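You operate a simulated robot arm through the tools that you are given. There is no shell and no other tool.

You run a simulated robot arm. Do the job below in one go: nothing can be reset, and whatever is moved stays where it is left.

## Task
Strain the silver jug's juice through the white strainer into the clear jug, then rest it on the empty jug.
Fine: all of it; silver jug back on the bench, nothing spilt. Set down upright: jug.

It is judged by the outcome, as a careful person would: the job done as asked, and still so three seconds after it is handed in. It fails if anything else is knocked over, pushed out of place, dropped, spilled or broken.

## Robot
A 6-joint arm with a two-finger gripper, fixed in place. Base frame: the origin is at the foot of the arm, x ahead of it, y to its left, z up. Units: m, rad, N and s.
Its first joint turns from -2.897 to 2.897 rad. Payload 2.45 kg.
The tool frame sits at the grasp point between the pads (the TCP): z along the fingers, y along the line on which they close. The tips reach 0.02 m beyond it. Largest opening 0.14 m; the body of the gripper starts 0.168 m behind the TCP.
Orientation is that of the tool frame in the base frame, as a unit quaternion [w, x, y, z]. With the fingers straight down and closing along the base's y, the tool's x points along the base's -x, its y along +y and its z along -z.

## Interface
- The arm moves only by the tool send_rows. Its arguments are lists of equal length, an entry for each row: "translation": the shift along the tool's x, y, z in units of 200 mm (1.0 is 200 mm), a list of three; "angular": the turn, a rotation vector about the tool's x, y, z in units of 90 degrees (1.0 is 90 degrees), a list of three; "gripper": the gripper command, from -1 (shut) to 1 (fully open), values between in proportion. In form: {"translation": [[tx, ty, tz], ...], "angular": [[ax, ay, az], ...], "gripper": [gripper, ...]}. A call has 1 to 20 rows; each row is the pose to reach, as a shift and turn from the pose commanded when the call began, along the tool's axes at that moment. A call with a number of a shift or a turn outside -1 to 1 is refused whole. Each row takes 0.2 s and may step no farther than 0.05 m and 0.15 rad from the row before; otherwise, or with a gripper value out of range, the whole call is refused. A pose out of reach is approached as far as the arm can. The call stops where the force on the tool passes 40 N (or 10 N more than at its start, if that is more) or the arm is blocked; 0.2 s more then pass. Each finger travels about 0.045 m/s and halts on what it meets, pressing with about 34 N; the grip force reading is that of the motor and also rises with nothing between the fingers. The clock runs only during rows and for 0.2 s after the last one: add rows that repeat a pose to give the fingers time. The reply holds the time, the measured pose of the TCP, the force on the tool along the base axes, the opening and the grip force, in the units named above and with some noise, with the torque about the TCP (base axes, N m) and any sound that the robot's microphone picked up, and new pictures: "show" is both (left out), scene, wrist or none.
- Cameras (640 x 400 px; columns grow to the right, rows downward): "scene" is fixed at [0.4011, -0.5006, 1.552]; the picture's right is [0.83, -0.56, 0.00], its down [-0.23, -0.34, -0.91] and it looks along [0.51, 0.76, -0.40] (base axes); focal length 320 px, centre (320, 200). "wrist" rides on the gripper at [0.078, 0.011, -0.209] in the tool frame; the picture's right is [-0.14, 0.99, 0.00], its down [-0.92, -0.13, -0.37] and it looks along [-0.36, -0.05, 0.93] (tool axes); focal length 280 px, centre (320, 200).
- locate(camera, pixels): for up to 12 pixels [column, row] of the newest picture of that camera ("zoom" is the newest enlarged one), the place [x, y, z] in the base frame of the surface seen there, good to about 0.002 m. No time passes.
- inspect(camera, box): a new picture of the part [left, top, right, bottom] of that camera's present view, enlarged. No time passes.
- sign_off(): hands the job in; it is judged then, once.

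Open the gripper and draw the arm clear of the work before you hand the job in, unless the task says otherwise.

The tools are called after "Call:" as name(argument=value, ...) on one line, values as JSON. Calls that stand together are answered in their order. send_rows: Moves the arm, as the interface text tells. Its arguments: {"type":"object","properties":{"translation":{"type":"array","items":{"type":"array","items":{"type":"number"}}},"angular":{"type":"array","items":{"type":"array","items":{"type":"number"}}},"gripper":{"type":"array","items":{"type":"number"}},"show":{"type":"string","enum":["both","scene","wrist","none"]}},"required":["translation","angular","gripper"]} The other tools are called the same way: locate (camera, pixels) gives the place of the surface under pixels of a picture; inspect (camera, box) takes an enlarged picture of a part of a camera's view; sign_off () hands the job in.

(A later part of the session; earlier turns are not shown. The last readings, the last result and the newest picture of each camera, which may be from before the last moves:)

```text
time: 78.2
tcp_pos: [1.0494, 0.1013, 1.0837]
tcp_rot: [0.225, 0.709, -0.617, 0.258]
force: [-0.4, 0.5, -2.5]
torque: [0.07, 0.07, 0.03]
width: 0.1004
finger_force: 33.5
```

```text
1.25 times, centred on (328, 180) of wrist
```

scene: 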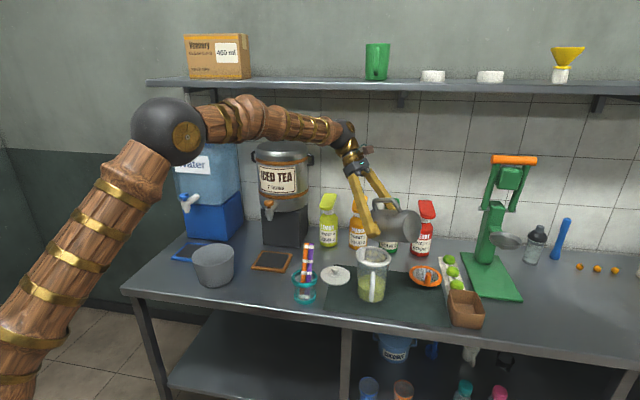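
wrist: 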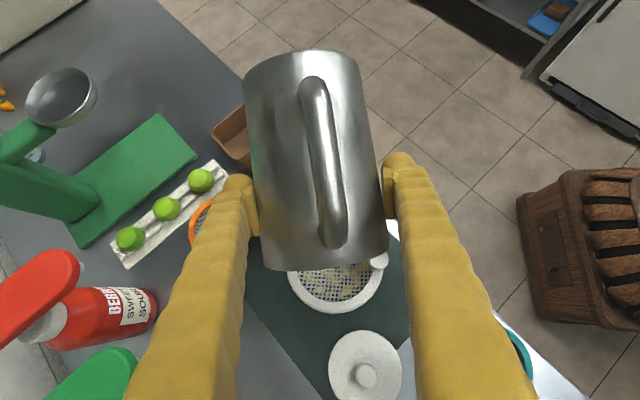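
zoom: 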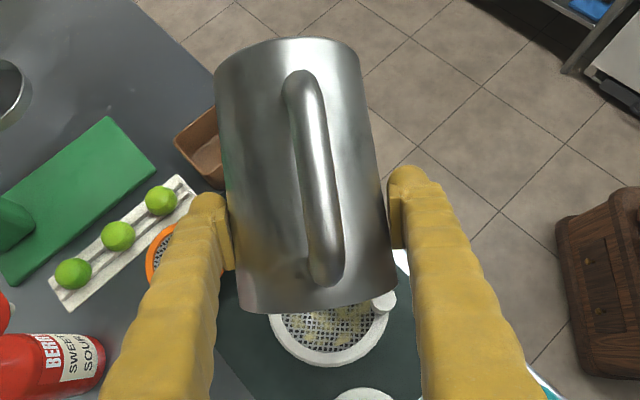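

Pulp is held in the strainer and the jug looks drained, weight down to about 2.5 N. I tilt a little further to 117° and hold for a couple of seconds to drain the last drops.

Call:
send_rows(translation=[[-0.003, 0, -0.0054], [-0.0062, 0, -0.0107], [-0.0095, 0, -0.0159], [-0.0128, 0, -0.0211], [-0.016, 0, -0.0263], [-0.0196, 0, -0.0313], [-0.0232, 0, -0.0363], [-0.0232, 0, -0.0363], [-0.0232, 0, -0.0363], [-0.0232, 0, -0.0363], [-0.0232, 0, -0.0363], [-0.0232, 0, -0.0363], [-0.0232, 0, -0.0363], [-0.0232, 0, -0.0363], [-0.0232, 0, -0.0363], [-0.0232, 0, -0.0363], [-0.0232, 0, -0.0363], [-0.0232, 0, -0.0363]], angular=[[0, 0.0111, 0], [0, 0.0222, 0], [0, 0.0333, 0], [0, 0.0444, 0], [0, 0.0556, 0], [0, 0.0667, 0], [0, 0.0778, 0], [0, 0.0778, 0], [0, 0.0778, 0], [0, 0.0778, 0], [0, 0.0778, 0], [0, 0.0778, 0], [0, 0.0778, 0], [0, 0.0778, 0], [0, 0.0778, 0], [0, 0.0778, 0], [0, 0.0778, 0], [0, 0.0778, 0]], gripper=[-1, -1, -1, -1, -1, -1, -1, -1, -1, -1, -1, -1, -1, -1, -1, -1, -1, -1])

Call:
inspect(camera="scene", box=[340, 190, 436, 310])

Call:
inspect(camera="wrist", box=[260, 220, 420, 340])

```text
time: 82.0
tcp_pos: [1.0488, 0.1106, 1.0867]
tcp_rot: [0.262, 0.692, -0.602, 0.3]
force: [-0.1, 0.6, -2.8]
torque: [0.07, -0.01, 0.01]
width: 0.1002
finger_force: 33.8
```

scene: 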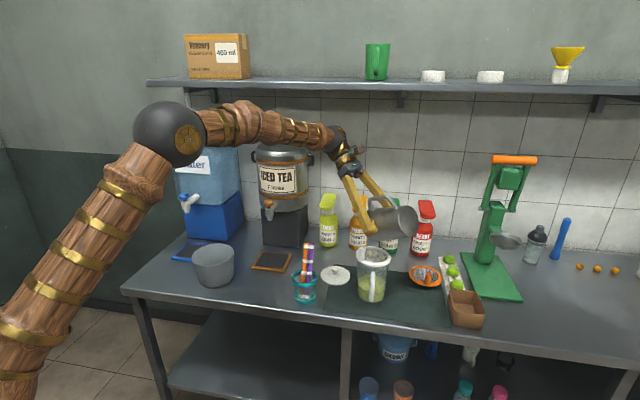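
wrist: 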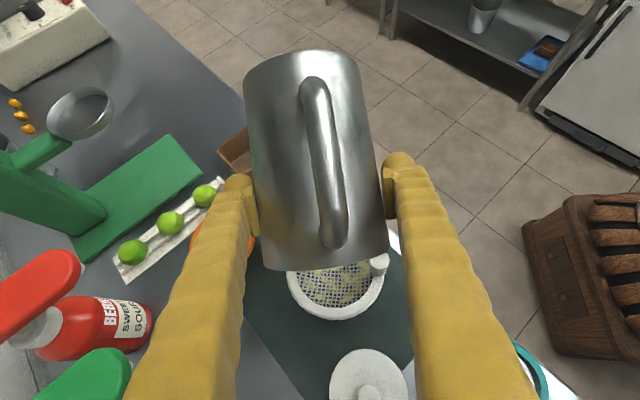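

```text
3.33 times, centred on (388, 250) of scene
```

zoom: 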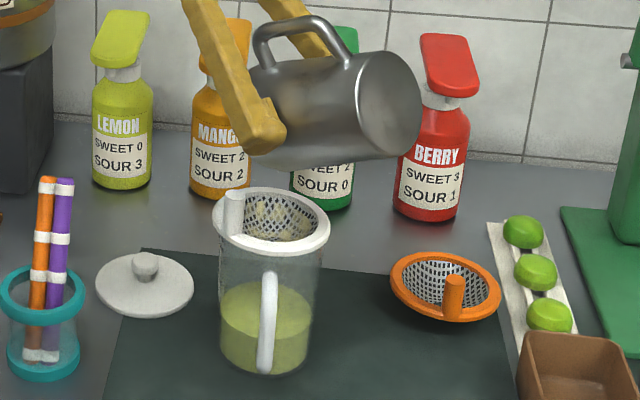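

```text
3.33 times, centred on (340, 280) of wrist
```

zoom: 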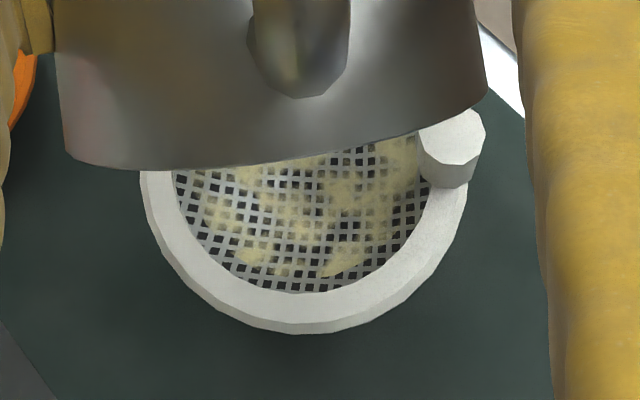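

The strainer holds only pulp and the jug has stopped dripping. I now turn the silver jug back up about the lip, 117°→50°.

Call:
send_rows(translation=[[0.0111, 0, 0.022], [0.0207, 0, 0.0447], [0.0286, 0, 0.068], [0.0349, 0, 0.0918], [0.0395, 0, 0.1159], [0.0424, 0, 0.1404], [0.0436, 0, 0.165], [0.0431, 0, 0.1896], [0.0409, 0, 0.2141], [0.037, 0, 0.2384], [0.0297, 0, 0.2683], [0.0199, 0, 0.2974], [0.0075, 0, 0.3256], [-0.0073, 0, 0.3526], [-0.0318, 0, 0.388], [-0.0318, 0, 0.388]], angular=[[0, -0.0444, 0], [0, -0.0889, 0], [0, -0.1333, 0], [0, -0.1778, 0], [0, -0.2222, 0], [0, -0.2667, 0], [0, -0.3111, 0], [0, -0.3556, 0], [0, -0.4, 0], [0, -0.4444, 0], [0, -0.5, 0], [0, -0.5556, 0], [0, -0.6111, 0], [0, -0.6667, 0], [0, -0.7444, 0], [0, -0.7444, 0]], gripper=[-1, -1, -1, -1, -1, -1, -1, -1, -1, -1, -1, -1, -1, -1, -1, -1])

Call:
inspect(camera="scene", box=[340, 200, 436, 310])

```text
time: 85.4
tcp_pos: [1.0551, 0.0579, 1.0303]
tcp_rot: [-0.114, 0.743, -0.646, -0.13]
force: [0.0, 0.3, -2.9]
torque: [0.06, 0.03, 0.01]
width: 0.1001
finger_force: 34.3
```

scene: 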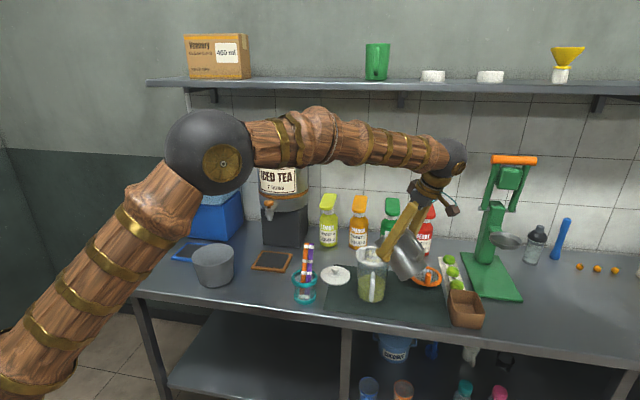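
wrist: 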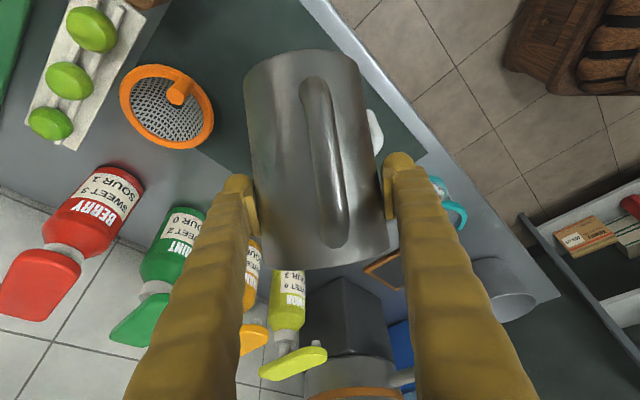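

```text
3.64 times, centred on (388, 255) of scene
```

zoom: 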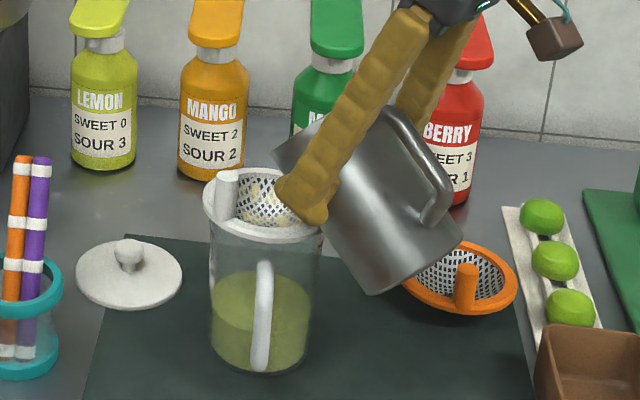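

Clear of trouble. I raise the jug away from the strainer, easing the tilt to 40°.

Call:
send_rows(translation=[[-0.03, 0, -0.08], [-0.065, -0.001, -0.17], [-0.1, -0.001, -0.27], [-0.135, -0.002, -0.36], [-0.165, -0.003, -0.44], [-0.1827, -0.003, -0.4836], [-0.1827, -0.003, -0.4836]], angular=[[0, 0, 0], [0, -0.01, 0], [0, -0.03, 0], [0, -0.06, 0], [0, -0.09, 0], [0, -0.1111, 0], [0, -0.1111, 0]], gripper=[-1, -1, -1, -1, -1, -1, -1], show="scene")

```text
time: 87.0
tcp_pos: [1.056, 0.0599, 1.1311]
tcp_rot: [-0.17, 0.728, -0.635, -0.195]
force: [-0.7, 0.4, -3.0]
torque: [0.11, -0.01, -0.01]
width: 0.0999
finger_force: 33.8
```

scene: 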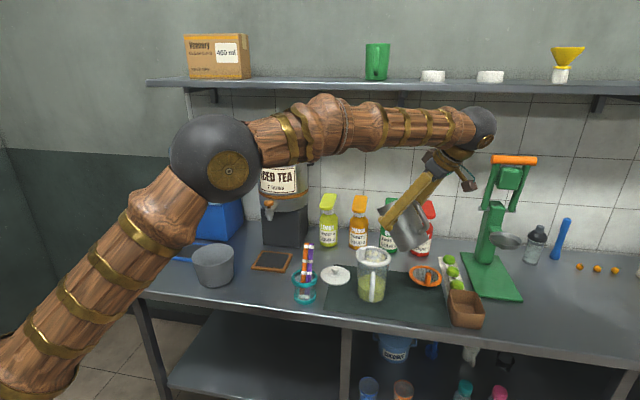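

I carry the empty jug back along the same path: first away from the strainer at 40° tilt.

Call:
send_rows(translation=[[-0.02, 0.078, -0.024], [-0.06, 0.234, -0.071], [-0.1, 0.39, -0.119], [-0.14, 0.547, -0.166], [-0.18, 0.7, -0.21], [-0.203, 0.7825, -0.2375], [-0.203, 0.7825, -0.2375]], angular=[[0, 0, 0], [0, 0, 0], [0, 0, 0], [0, 0, 0], [0, 0, 0], [0, 0, 0], [0, 0, 0]], gripper=[-1, -1, -1, -1, -1, -1, -1], show="none")

Call:
inspect(camera="scene", box=[330, 220, 426, 310])

```text
time: 88.6
tcp_pos: [0.9006, 0.0485, 1.1947]
tcp_rot: [-0.17, 0.728, -0.634, -0.195]
force: [0.2, -0.5, -3.0]
torque: [0.08, -0.01, -0.01]
width: 0.1001
finger_force: 34.0
```

```text
4.44 times, centred on (378, 265) of scene
```

zoom: 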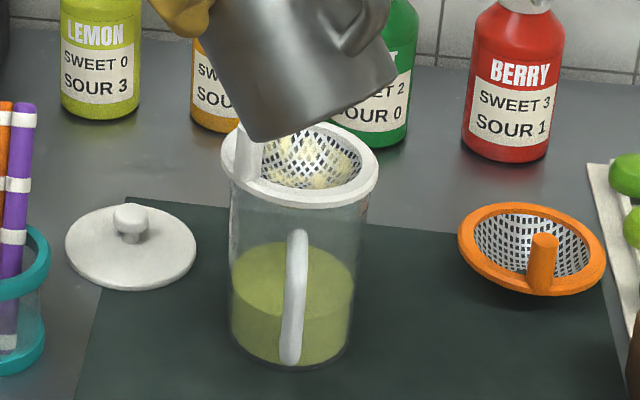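

The juice and pulp look right and the mat is clean. I bring the jug upright while moving back toward the bench front.

Call:
send_rows(translation=[[-0.04, 0.04, 0.035], [-0.122, 0.119, 0.105], [-0.203, 0.199, 0.175], [-0.285, 0.278, 0.245], [-0.366, 0.357, 0.315], [-0.447, 0.437, 0.385], [-0.529, 0.516, 0.455], [-0.58, 0.57, 0.5], [-0.6095, 0.5957, 0.525], [-0.6095, 0.5957, 0.525]], angular=[[0, -0.0296, 0], [0, -0.0889, 0], [0, -0.1481, 0], [0, -0.2074, 0], [0, -0.2667, 0], [0, -0.3259, 0], [0, -0.3852, 0], [0, -0.423, 0], [0, -0.4444, 0], [0, -0.4444, 0]], gripper=[-1, -1, -1, -1, -1, -1, -1, -1, -1, -1], show="none")

Call:
send_rows(translation=[[0.005, 0.012, 0.02], [0.01, 0.04, 0.07], [0.02, 0.1, 0.19], [0.03, 0.16, 0.31], [0.04, 0.22, 0.43], [0.05, 0.28, 0.55], [0.06, 0.34, 0.68], [0.07, 0.39, 0.8], [0.08, 0.43, 0.9], [0.0845, 0.4477, 0.9595], [0.0845, 0.4477, 0.9595]], angular=[[0.0114, 0, 0.0041], [0.045, 0, 0.0164], [0.108, 0, 0.0393], [0.171, 0, 0.0622], [0.2341, 0, 0.0852], [0.2974, 0, 0.1082], [0.3607, 0, 0.1313], [0.424, 0, 0.1543], [0.487, 0, 0.1772], [0.5338, 0, 0.1943], [0.5638, 0, 0.2052]], gripper=[-1, -1, -1, -1, -1, -1, -1, -1, -1, -1, -1])

```text
time: 90.8
tcp_pos: [0.7607, 0.1892, 1.1626]
tcp_rot: [-0.377, 0.617, -0.538, -0.433]
force: [0.0, 0.6, -2.5]
torque: [0.02, 0.0, 0.01]
width: 0.0999
finger_force: 33.8
```

```text
time: 93.2
tcp_pos: [0.6464, 0.3479, 1.0809]
tcp_rot: [0.532, -0.306, 0.76, 0.214]
force: [-0.4, 0.9, -2.9]
torque: [-0.02, 0.02, 0.01]
width: 0.0993
finger_force: 33.9
```

scene: 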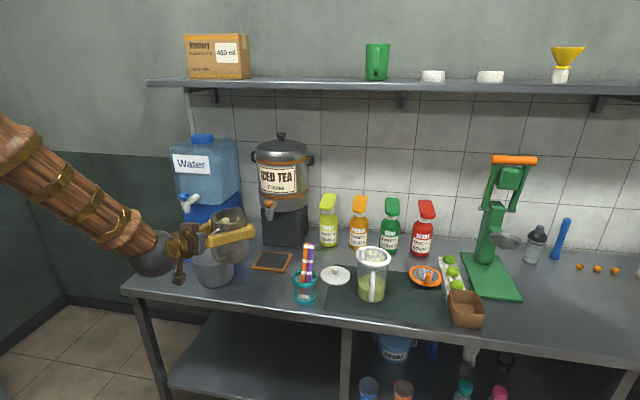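
wrist: 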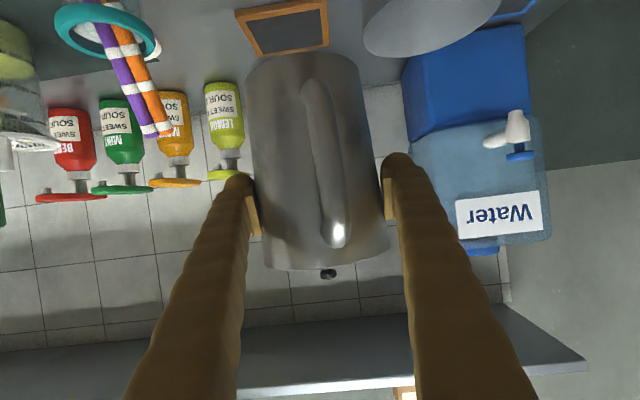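

I ended a bit lower and closer than intended, but the jug is upright with free space around it (jug bottom z≈0.985, pot rim 0.906). I look into the jug to see whether it is empty.

Call:
inspect(camera="scene", box=[180, 195, 276, 295])

Call:
inspect(camera="scene", box=[205, 200, 253, 230])

```text
4.00 times, centred on (228, 245) of scene
```

zoom: 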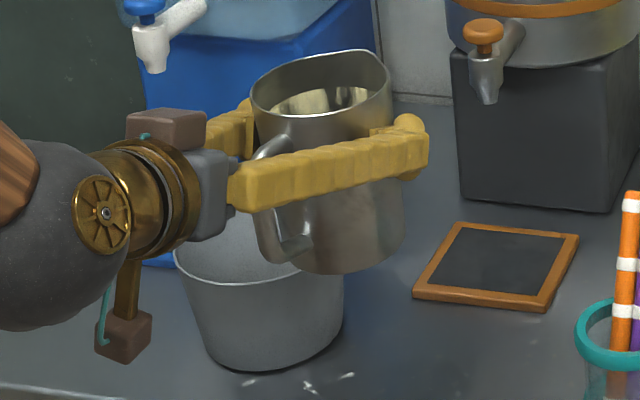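

```text
13.33 times, centred on (229, 215) of scene
```

zoom: 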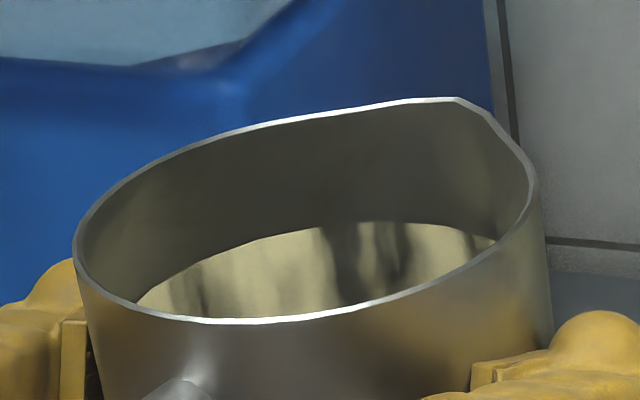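

There is a pale patch inside; I check whether it is wall or liquid by locating points on it.

Call:
locate(camera="zoom", pixels=[[200, 290], [260, 270], [330, 250], [400, 240], [460, 245], [330, 290], [250, 300], [400, 270], [340, 180], [450, 160], [250, 315], [530, 190]])

```text
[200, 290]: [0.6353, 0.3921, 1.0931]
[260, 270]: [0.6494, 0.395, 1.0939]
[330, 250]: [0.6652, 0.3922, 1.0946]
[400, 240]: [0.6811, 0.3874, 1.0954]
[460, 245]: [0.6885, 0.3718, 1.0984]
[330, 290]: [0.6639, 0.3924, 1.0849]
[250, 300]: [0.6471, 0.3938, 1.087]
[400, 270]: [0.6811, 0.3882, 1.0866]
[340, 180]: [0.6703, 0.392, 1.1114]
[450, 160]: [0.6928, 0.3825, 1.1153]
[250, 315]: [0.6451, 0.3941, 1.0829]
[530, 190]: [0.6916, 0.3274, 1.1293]
```

Those points all lie on the inner steel wall (reflections), not on a liquid surface. I move the jug horizontally over its old place at (0.748,0.403).

Call:
send_rows(translation=[[-0.03, -0.025, 0.085], [-0.08, -0.067, 0.22], [-0.13, -0.109, 0.36], [-0.17, -0.142, 0.465], [-0.187, -0.1564, 0.5133], [-0.187, -0.1564, 0.5133]], angular=[[0, 0, 0], [0, 0, 0], [0, 0, 0], [0, 0, 0], [0, 0, 0], [0, 0, 0]], gripper=[-1, -1, -1, -1, -1, -1])

Call:
inspect(camera="scene", box=[190, 200, 318, 290])

```text
time: 94.6
tcp_pos: [0.7469, 0.4035, 1.0821]
tcp_rot: [0.532, -0.307, 0.759, 0.215]
force: [0.8, 0.9, -3.3]
torque: [0.01, -0.03, -0.01]
width: 0.0991
finger_force: 34.8
```

scene: 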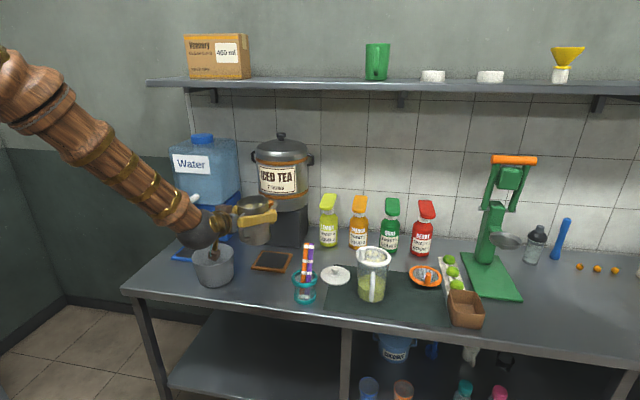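
wrist: 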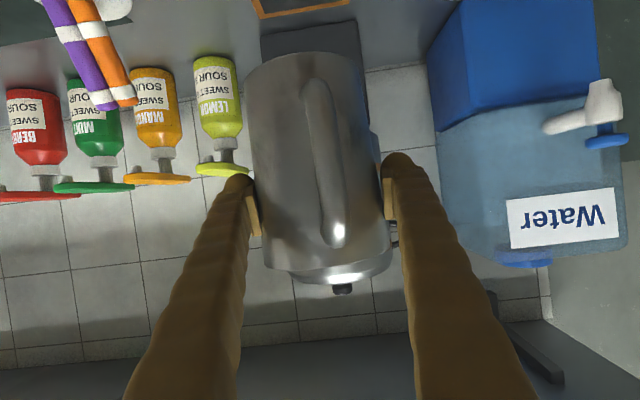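

```text
4.44 times, centred on (254, 245) of scene
```

zoom: 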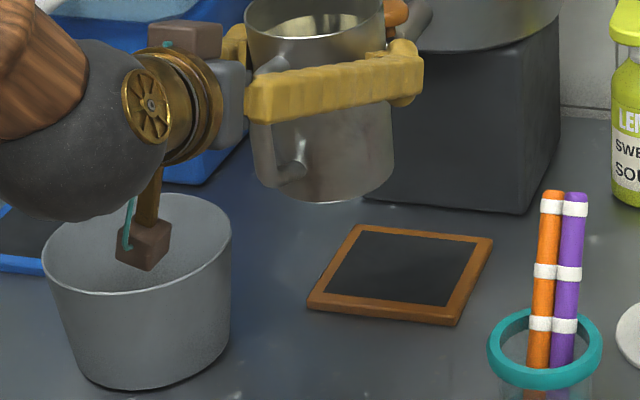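

The jug is over its old spot and the area below is free. I lower it to about 1.5 cm above the bench.

Call:
send_rows(translation=[[0.06, 0, 0.022], [0.2, 0, 0.073], [0.34, 0, 0.124], [0.48, 0, 0.175], [0.62, 0, 0.226], [0.73, 0, 0.266], [0.8034, 0, 0.2924], [0.8034, 0, 0.2924]], angular=[[0, 0, 0], [0, 0, 0], [0, 0, 0], [0, 0, 0], [0, 0, 0], [0, 0, 0], [0, 0, 0], [0, 0, 0]], gripper=[-1, -1, -1, -1, -1, -1, -1, -1])

Call:
inspect(camera="scene", box=[190, 225, 302, 300])

```text
time: 96.4
tcp_pos: [0.7473, 0.4055, 0.9097]
tcp_rot: [0.53, -0.306, 0.76, 0.217]
force: [-0.6, -0.4, -2.7]
torque: [0.04, 0.0, -0.03]
width: 0.0993
finger_force: 33.8
```

scene: 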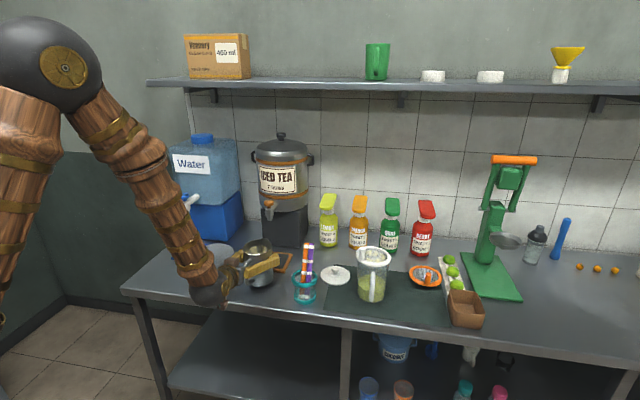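
wrist: 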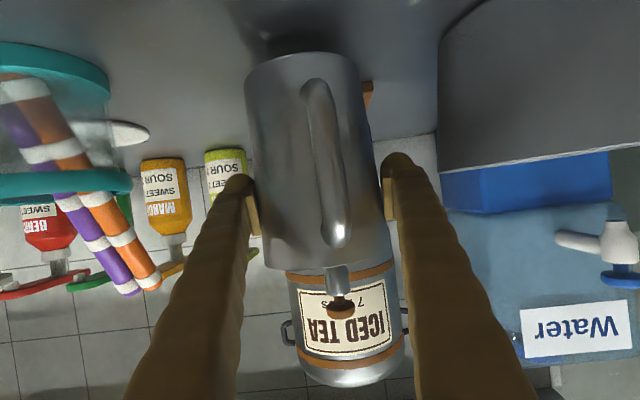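

```text
5.33 times, centred on (246, 262) of scene
```

zoom: 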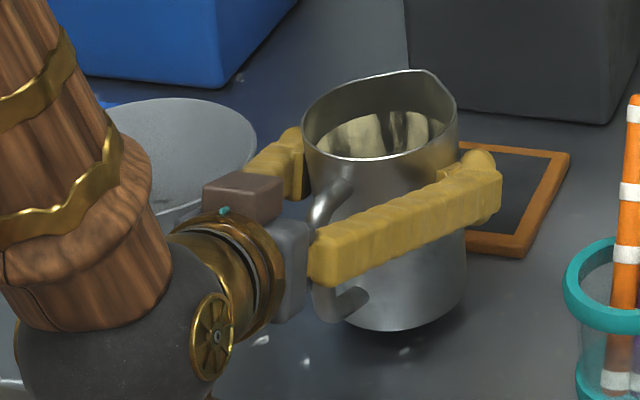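

Just above the bench and upright. I lower the last 1.2 cm in small steps and watch the force.

Call:
send_rows(translation=[[0.0188, 0, 0.0068], [0.0376, 0, 0.0137], [0.0564, 0, 0.0205], [0.0564, 0, 0.0205]], angular=[[0, 0, 0], [0, 0, 0], [0, 0, 0], [0, 0, 0]], gripper=[-1, -1, -1, -1], show="none")

Call:
inspect(camera="scene", box=[206, 230, 302, 300])

```text
time: 97.4
tcp_pos: [0.7498, 0.4031, 0.9029]
tcp_rot: [0.529, -0.306, 0.761, 0.219]
force: [0.2, 0.4, -3.5]
torque: [0.04, 0.03, 0.02]
width: 0.0988
finger_force: 34.5
out of reach, approached as far as the arm can: row 3, 4
```

```text
5.71 times, centred on (254, 265) of scene
```

zoom: 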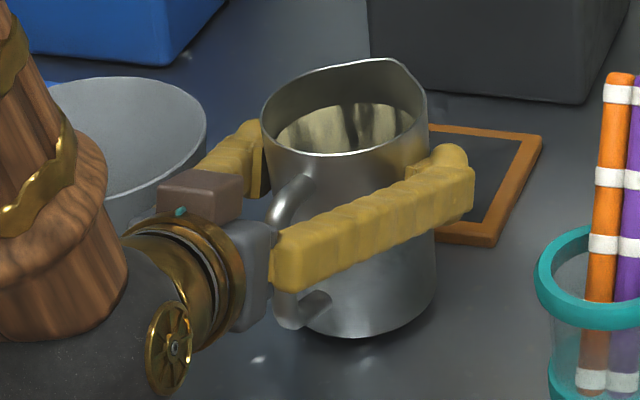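

Still 8 mm above the bench, limited by the same joint limit as before; requesting a little lower worked then, so I do that in small steps.

Call:
send_rows(translation=[[0.02, 0, 0.0073], [0.04, 0, 0.0146], [0.06, 0, 0.0218], [0.06, 0, 0.0218]], angular=[[0, 0, 0], [0, 0, 0], [0, 0, 0], [0, 0, 0]], gripper=[-1, -1, -1, -1], show="none")

Call:
inspect(camera="scene", box=[206, 230, 302, 300])

```text
time: 98.4
tcp_pos: [0.7549, 0.4008, 0.8949]
tcp_rot: [0.527, -0.305, 0.762, 0.22]
force: [-0.6, -2.2, 7.1]
torque: [-0.31, 0.35, 0.06]
width: 0.0989
finger_force: 34.0
out of reach, approached as far as the arm can: row 1, 2, 3, 4
```

```text
5.71 times, centred on (254, 265) of scene
```

zoom: 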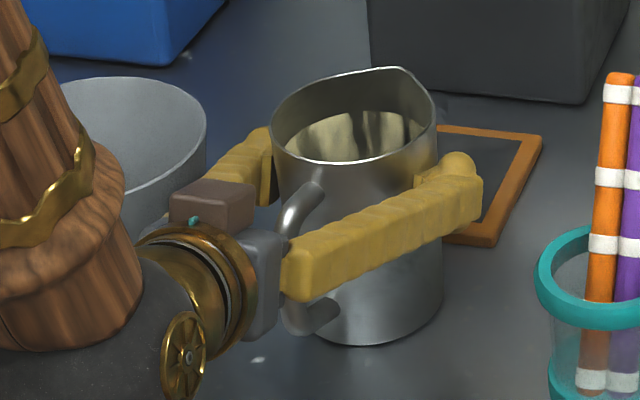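

The jug has touched down (force now +7 N upward, z=0.895). I open the fingers to 0.118 m to release it.

Call:
send_rows(translation=[[0, 0, 0], [0, 0, 0], [0, 0, 0], [0, 0, 0]], angular=[[0, 0, 0], [0, 0, 0], [0, 0, 0], [0, 0, 0]], gripper=[0.45, 0.55, 0.686, 0.686])

Call:
inspect(camera="scene", box=[206, 230, 302, 300])

Call:
inspect(camera="wrist", box=[200, 40, 456, 240])

```text
time: 99.4
tcp_pos: [0.7544, 0.4014, 0.8945]
tcp_rot: [0.527, -0.306, 0.762, 0.221]
force: [-0.1, 0.5, -0.1]
torque: [-0.04, 0.02, -0.02]
width: 0.1181
finger_force: 0.0
```

scene: 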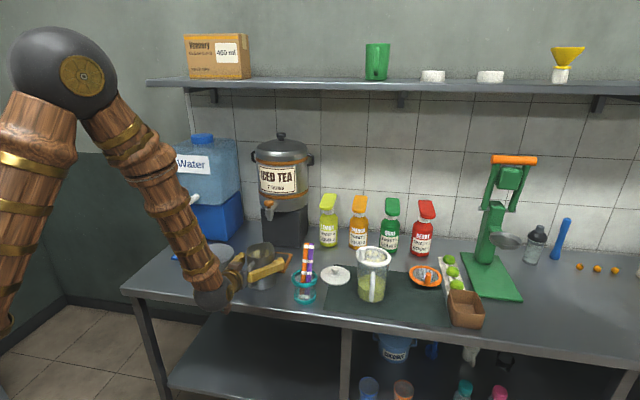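
wrist: 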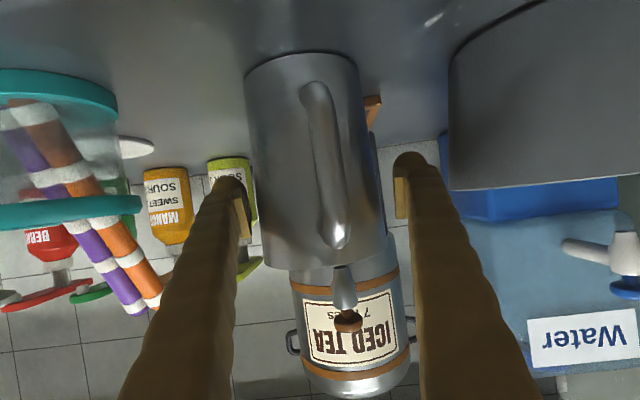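

```text
5.71 times, centred on (254, 265) of scene
```

zoom: 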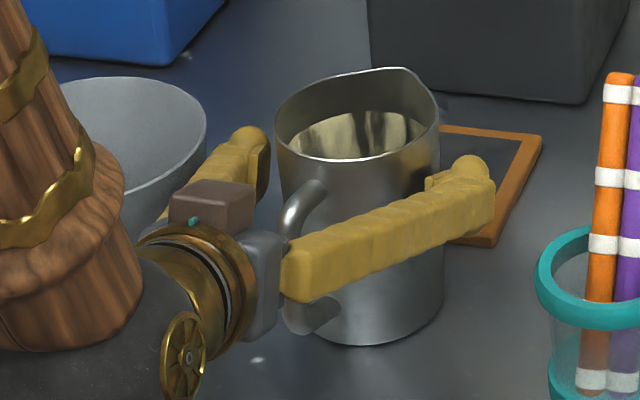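

```text
2.00 times, centred on (328, 140) of wrist
```

zoom: 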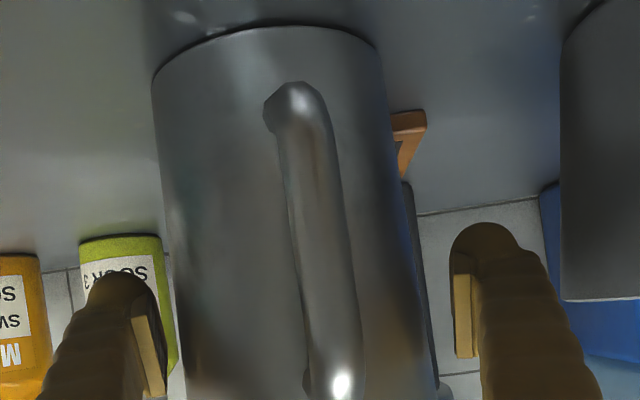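

The jug stands free and upright with clearance on both sides. I withdraw straight up out of it.

Call:
send_rows(translation=[[-0.07, 0.0013, -0.026], [-0.16, 0.003, -0.0594], [-0.3, 0.0056, -0.1114], [-0.45, 0.0084, -0.1671], [-0.6, 0.0112, -0.2228], [-0.7496, 0.014, -0.2784], [-0.7496, 0.014, -0.2784]], angular=[[0, 0, 0], [0, 0, 0], [0, 0, 0], [0, 0, 0], [0, 0, 0], [0, 0, 0], [0, 0, 0]], gripper=[0.686, 0.686, 0.686, 0.686, 0.686, 0.686, 0.686])

Call:
inspect(camera="scene", box=[206, 230, 302, 300])

```text
time: 101.0
tcp_pos: [0.7507, 0.4019, 1.0567]
tcp_rot: [0.532, -0.306, 0.76, 0.214]
force: [0.1, -1.1, 0.6]
torque: [0.03, -0.03, -0.02]
width: 0.1184
finger_force: 0.0
```

scene: 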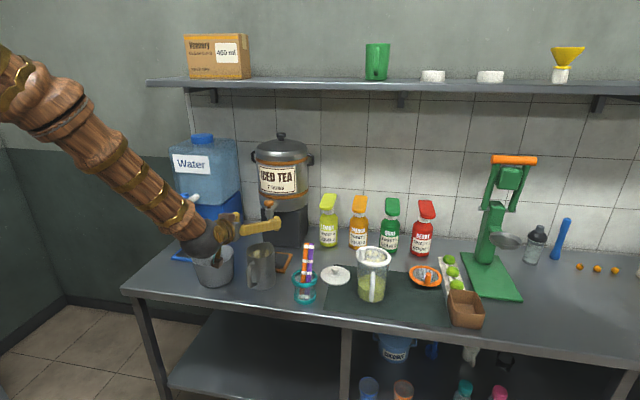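
wrist: 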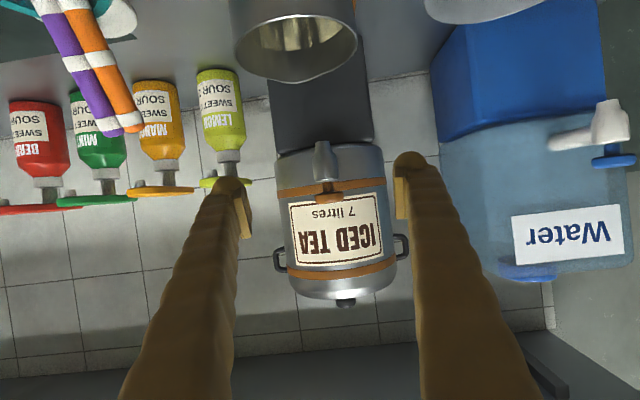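

```text
5.71 times, centred on (254, 265) of scene
```

zoom: 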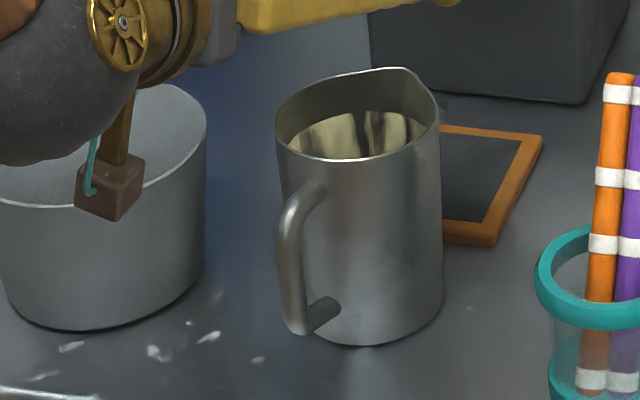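

The silver jug stands upright on the bench. I measure its rim now for placing the strainer on it later.

Call:
locate(camera="zoom", pixels=[[276, 125], [285, 142], [310, 155], [340, 160], [370, 157], [400, 147], [425, 132], [438, 110], [300, 100], [340, 80], [403, 70], [360, 140]])

Call:
inspect(camera="wrist", box=[220, 0, 380, 100])

```text
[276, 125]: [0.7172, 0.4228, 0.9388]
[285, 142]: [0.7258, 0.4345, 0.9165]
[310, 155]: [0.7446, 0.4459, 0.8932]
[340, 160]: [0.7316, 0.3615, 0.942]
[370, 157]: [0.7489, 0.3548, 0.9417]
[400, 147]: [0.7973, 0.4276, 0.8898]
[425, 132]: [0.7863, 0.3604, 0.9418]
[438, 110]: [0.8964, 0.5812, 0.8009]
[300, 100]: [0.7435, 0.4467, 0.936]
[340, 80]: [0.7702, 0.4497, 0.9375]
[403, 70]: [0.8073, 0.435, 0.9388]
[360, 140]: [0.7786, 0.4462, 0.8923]
```

```text
4.00 times, centred on (300, 50) of wrist
```

zoom: 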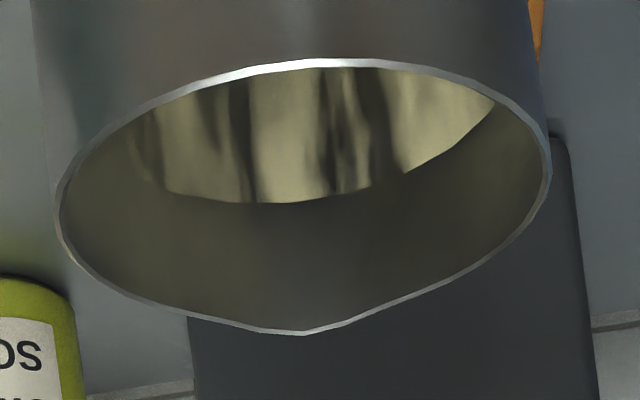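

The jug's rim centre is now about (0.7575,0.4025), z 0.942. Next I fetch the strainer; first I swing back out to the front along the known path (azimuth 98°).

Call:
send_rows(translation=[[-0.04, -0.05, -0.06], [-0.07, -0.15, -0.16], [-0.1, -0.26, -0.27], [-0.12, -0.37, -0.38], [-0.14, -0.48, -0.49], [-0.16, -0.59, -0.6], [-0.18, -0.7, -0.72], [-0.198, -0.7945, -0.8197], [-0.198, -0.7945, -0.8197]], angular=[[-0.03, 0, -0.011], [-0.1, 0, -0.0364], [-0.178, 0, -0.0648], [-0.256, 0, -0.0932], [-0.334, 0, -0.1216], [-0.412, 0, -0.15], [-0.49, 0, -0.1783], [-0.5638, 0, -0.2052], [-0.5638, 0, -0.2052]], gripper=[0.3, 0, -0.286, -0.286, -0.286, -0.286, -0.286, -0.286, -0.286], show="none")

Call:
send_rows(translation=[[0.006, -0.1, -0.138], [0.012, -0.199, -0.276], [0.018, -0.298, -0.414], [0.024, -0.397, -0.552], [0.03, -0.496, -0.69], [0.0355, -0.5955, -0.828], [0.0355, -0.5955, -0.828]], angular=[[0, 0.0741, 0], [0, 0.1481, 0], [0, 0.2222, 0], [0, 0.2963, 0], [0, 0.3704, 0], [0, 0.4444, 0], [0, 0.4444, 0]], gripper=[-0.286, -0.286, -0.286, -0.286, -0.286, -0.286, -0.286])

```text
time: 103.0
tcp_pos: [0.7598, 0.1935, 1.1485]
tcp_rot: [-0.376, 0.619, -0.537, -0.433]
force: [-0.4, -0.2, 0.0]
torque: [-0.02, 0.0, 0.01]
width: 0.05
finger_force: 0.0
```

```text
time: 104.6
tcp_pos: [0.8996, 0.0502, 1.2015]
tcp_rot: [-0.17, 0.729, -0.634, -0.194]
force: [0.1, -0.6, 0.7]
torque: [0.03, 0.01, 0.01]
width: 0.0502
finger_force: 0.0
```

scene: 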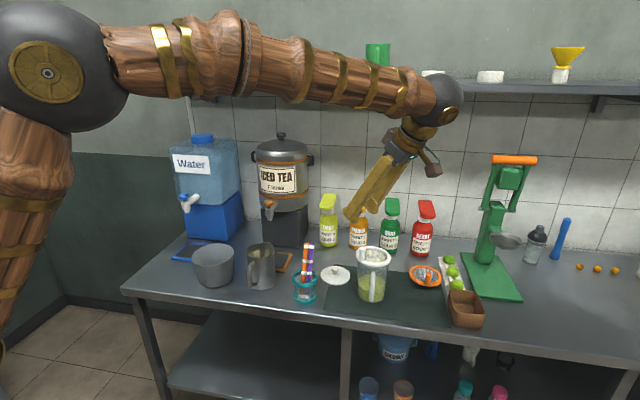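
wrist: 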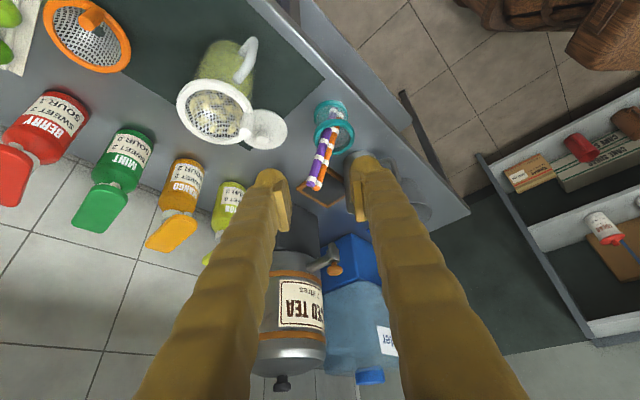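

Everything is in order. With an unobstructed view, I measure the strainer's post and ring on the clear jug and check for spills.

Call:
inspect(camera="scene", box=[344, 235, 408, 275])

Call:
locate(camera="zoom", pixels=[[175, 120], [190, 118], [205, 120], [190, 128], [190, 112], [185, 160], [180, 200], [445, 240], [400, 265], [320, 275], [250, 262], [430, 170]])

Call:
inspect(camera="wrist", box=[160, 20, 352, 160])

```text
10.00 times, centred on (376, 255) of scene
```

zoom: 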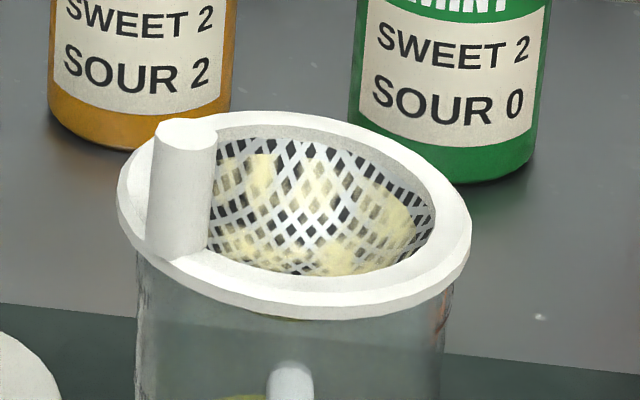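

```text
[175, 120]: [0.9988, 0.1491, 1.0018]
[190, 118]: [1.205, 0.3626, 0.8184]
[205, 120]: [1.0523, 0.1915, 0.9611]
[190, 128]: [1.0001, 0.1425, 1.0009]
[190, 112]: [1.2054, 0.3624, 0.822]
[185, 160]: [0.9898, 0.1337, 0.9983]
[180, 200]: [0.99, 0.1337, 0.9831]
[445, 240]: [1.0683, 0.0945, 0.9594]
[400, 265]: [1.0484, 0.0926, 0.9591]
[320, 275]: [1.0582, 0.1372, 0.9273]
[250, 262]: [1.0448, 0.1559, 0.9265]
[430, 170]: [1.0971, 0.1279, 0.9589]
```

```text
2.86 times, centred on (256, 90) of wrist
```

zoom: 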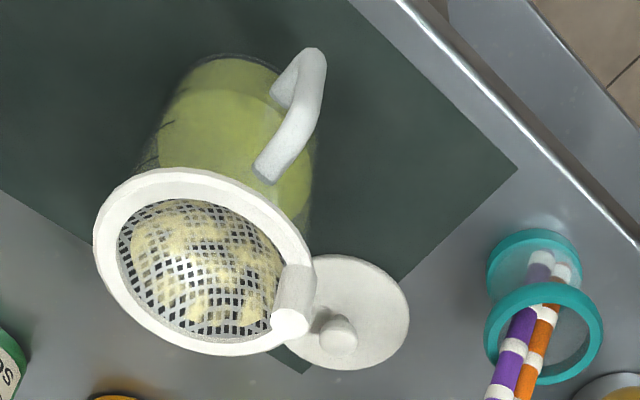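

The ring is still seated and only pulp remains in it. I get the exact post-top centre at (186,135) in the scene view.

Call:
inspect(camera="scene", box=[350, 240, 382, 260])

Call:
locate(camera="zoom", pixels=[[250, 170], [200, 175], [300, 165], [250, 145], [250, 195], [210, 250], [240, 300], [270, 250]])

```text
16.00 times, centred on (366, 250) of scene
```

zoom: 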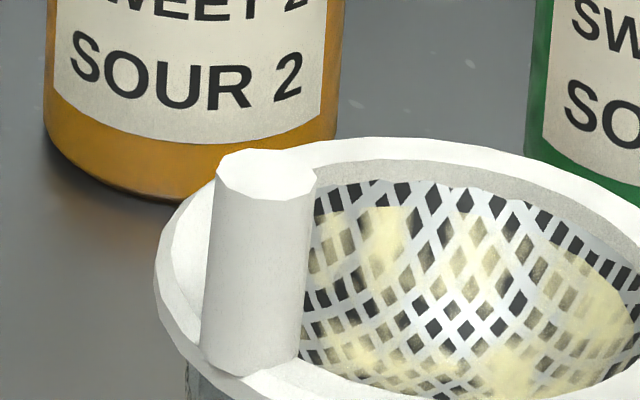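

```text
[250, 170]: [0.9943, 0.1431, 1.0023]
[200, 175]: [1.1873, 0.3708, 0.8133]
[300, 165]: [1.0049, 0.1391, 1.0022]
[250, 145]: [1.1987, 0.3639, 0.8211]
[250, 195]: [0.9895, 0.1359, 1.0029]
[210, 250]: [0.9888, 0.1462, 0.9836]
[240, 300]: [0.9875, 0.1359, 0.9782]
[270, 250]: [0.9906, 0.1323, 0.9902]
```

Post centre is about (0.9975,0.141), top z 1.0025. I turn the tool to azimuth 10°, 60° below horizontal, above and short of the post.

Call:
send_rows(translation=[[-0.0106, -0.0112, 0.0206], [-0.0212, -0.0223, 0.0412], [-0.0318, -0.0335, 0.0617], [-0.0424, -0.0446, 0.0823], [-0.053, -0.0558, 0.1029], [-0.0637, -0.0669, 0.1235], [-0.0743, -0.0781, 0.144], [-0.0849, -0.0892, 0.1646], [-0.0955, -0.1004, 0.1852], [-0.1061, -0.1115, 0.2058], [-0.1167, -0.1227, 0.2263], [-0.1273, -0.1338, 0.2469], [-0.1273, -0.1338, 0.2469]], angular=[[0.0407, 0, 0.0706], [0.0815, 0, 0.1411], [0.1222, 0, 0.2117], [0.163, 0, 0.2823], [0.2037, 0, 0.3528], [0.2445, 0, 0.4234], [0.2852, 0, 0.494], [0.3259, 0, 0.5645], [0.3667, 0, 0.6351], [0.4074, 0, 0.7057], [0.4482, 0, 0.7762], [0.4889, 0, 0.8468], [0.4889, 0, 0.8468]], gripper=[-0.286, -0.286, -0.286, -0.286, -0.286, -0.286, -0.286, -0.286, -0.286, -0.286, -0.286, -0.286, -0.286])

```text
time: 107.4
tcp_pos: [0.9214, 0.1025, 1.1695]
tcp_rot: [0.257, -0.084, 0.962, 0.022]
force: [0.2, 0.8, 0.3]
torque: [-0.01, -0.01, 0.0]
width: 0.05
finger_force: 0.0
```

scene: 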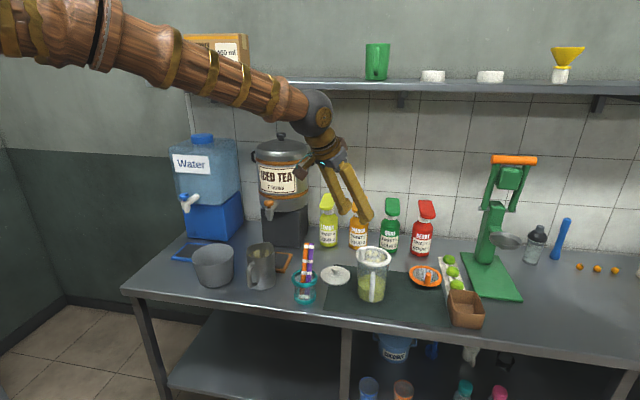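
wrist: 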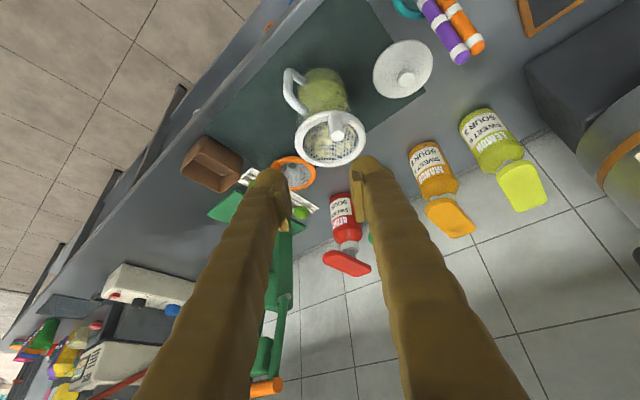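

In standard posture above the strainer. I move to the pre-grasp point 10 cm back from the post along the tool axis.

Call:
send_rows(translation=[[0.0287, 0.0407, 0.154], [0.0573, 0.0815, 0.308], [0.086, 0.1222, 0.4615], [0.086, 0.1222, 0.4615]], angular=[[0, 0, 0], [0, 0, 0], [0, 0, 0], [0, 0, 0]], gripper=[-0.286, -0.286, -0.286, -0.286])

Call:
inspect(camera="wrist", box=[240, 90, 400, 210])

```text
time: 108.4
tcp_pos: [0.946, 0.1293, 1.0788]
tcp_rot: [0.258, -0.084, 0.962, 0.022]
force: [0.2, 0.1, -0.6]
torque: [0.04, -0.04, 0.01]
width: 0.05
finger_force: 0.1
```

scene: 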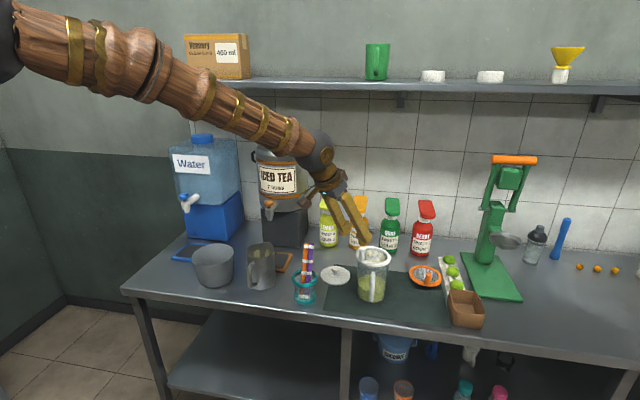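
wrist: 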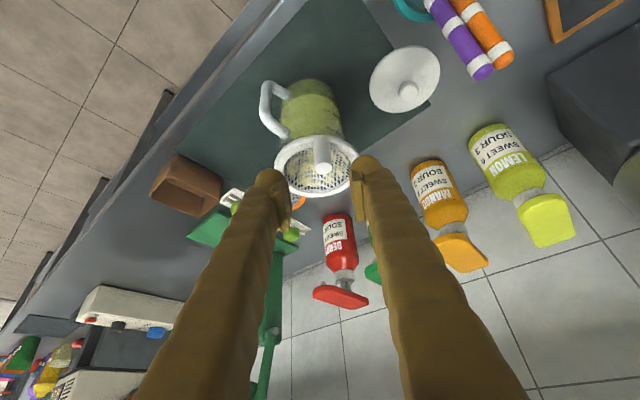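

```text
3.33 times, centred on (320, 150) of wrist
```

zoom: 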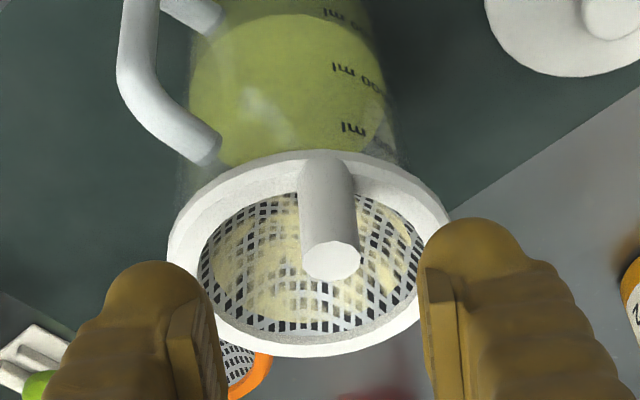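

The post (zoom (332,262)) is just ~2.5 mm right of the pads' middle. I correct that and go in along the tool axis to straddle the post.

Call:
send_rows(translation=[[-0.005, 0.013, 0.1], [-0.009, 0.013, 0.2], [-0.013, 0.013, 0.3], [-0.0177, 0.013, 0.4], [-0.0177, 0.013, 0.46], [-0.0177, 0.013, 0.497], [-0.0177, 0.013, 0.497]], angular=[[0, 0, 0], [0, 0, 0], [0, 0, 0], [0, 0, 0], [0, 0, 0], [0, 0, 0], [0, 0, 0]], gripper=[-0.286, -0.286, -0.286, -0.286, -0.286, -0.286, -0.286])

Call:
inspect(camera="wrist", box=[240, 110, 400, 230])

Call:
inspect(camera="scene", box=[330, 225, 410, 280])

```text
time: 110.0
tcp_pos: [1.0002, 0.1412, 0.9963]
tcp_rot: [0.257, -0.084, 0.962, 0.022]
force: [-0.4, 0.4, 0.5]
torque: [-0.01, 0.0, -0.01]
width: 0.0503
finger_force: 0.1
```

scene: 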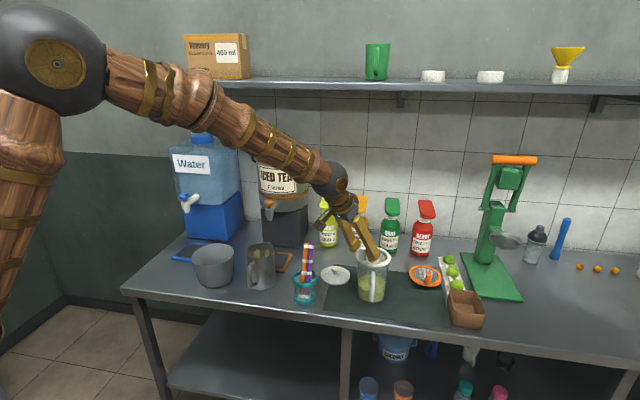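
wrist: 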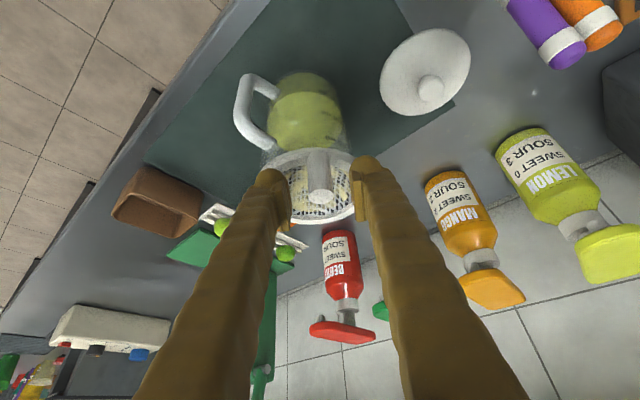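

```text
3.33 times, centred on (320, 170) of wrist
```

zoom: 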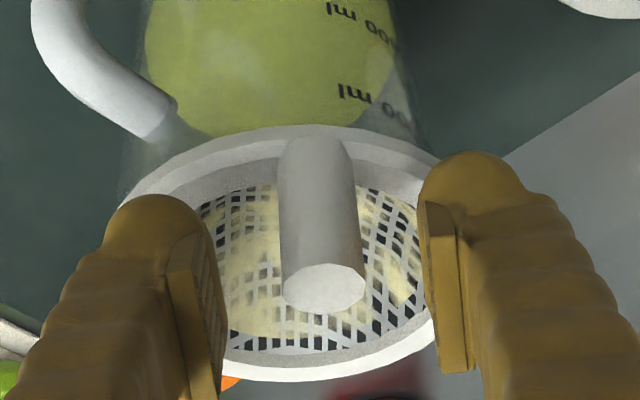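

```text
7.27 times, centred on (370, 252) of scene
```

zoom: 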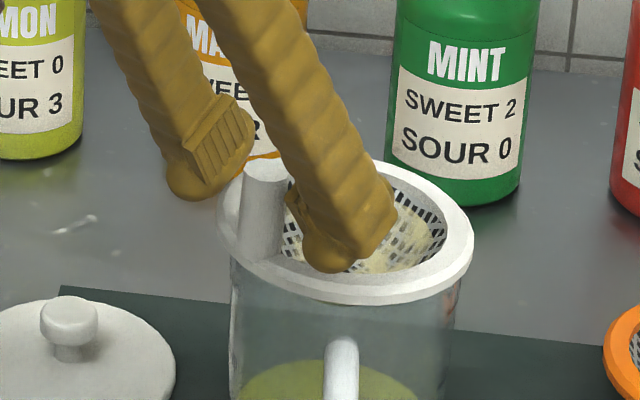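

The post top (zoom (324,288)) sits right at the TCP between the pads. I close the gripper on it.

Call:
send_rows(translation=[[0, 0, 0], [0, 0, 0], [0, 0, 0], [0, 0, 0]], angular=[[0, 0, 0], [0, 0, 0], [0, 0, 0], [0, 0, 0]], gripper=[-0.6, -1, -1, -1], show="none")

Call:
inspect(camera="wrist", box=[240, 110, 400, 230])

Call:
inspect(camera="scene", box=[330, 225, 410, 280])

```text
time: 111.0
tcp_pos: [0.9996, 0.1415, 0.9962]
tcp_rot: [0.258, -0.084, 0.962, 0.022]
force: [0.1, -0.3, 0.3]
torque: [0.05, 0.01, 0.03]
width: 0.0186
finger_force: 34.3
```

```text
3.33 times, centred on (320, 170) of wrist
```

zoom: 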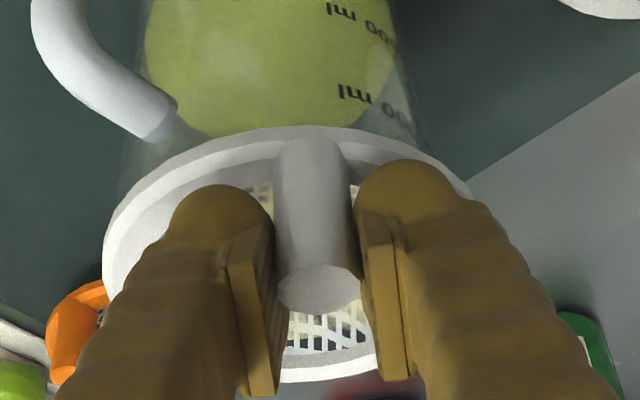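

```text
7.27 times, centred on (370, 252) of scene
```

zoom: 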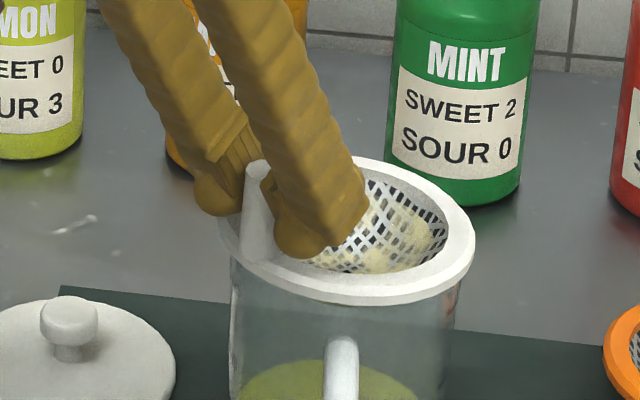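

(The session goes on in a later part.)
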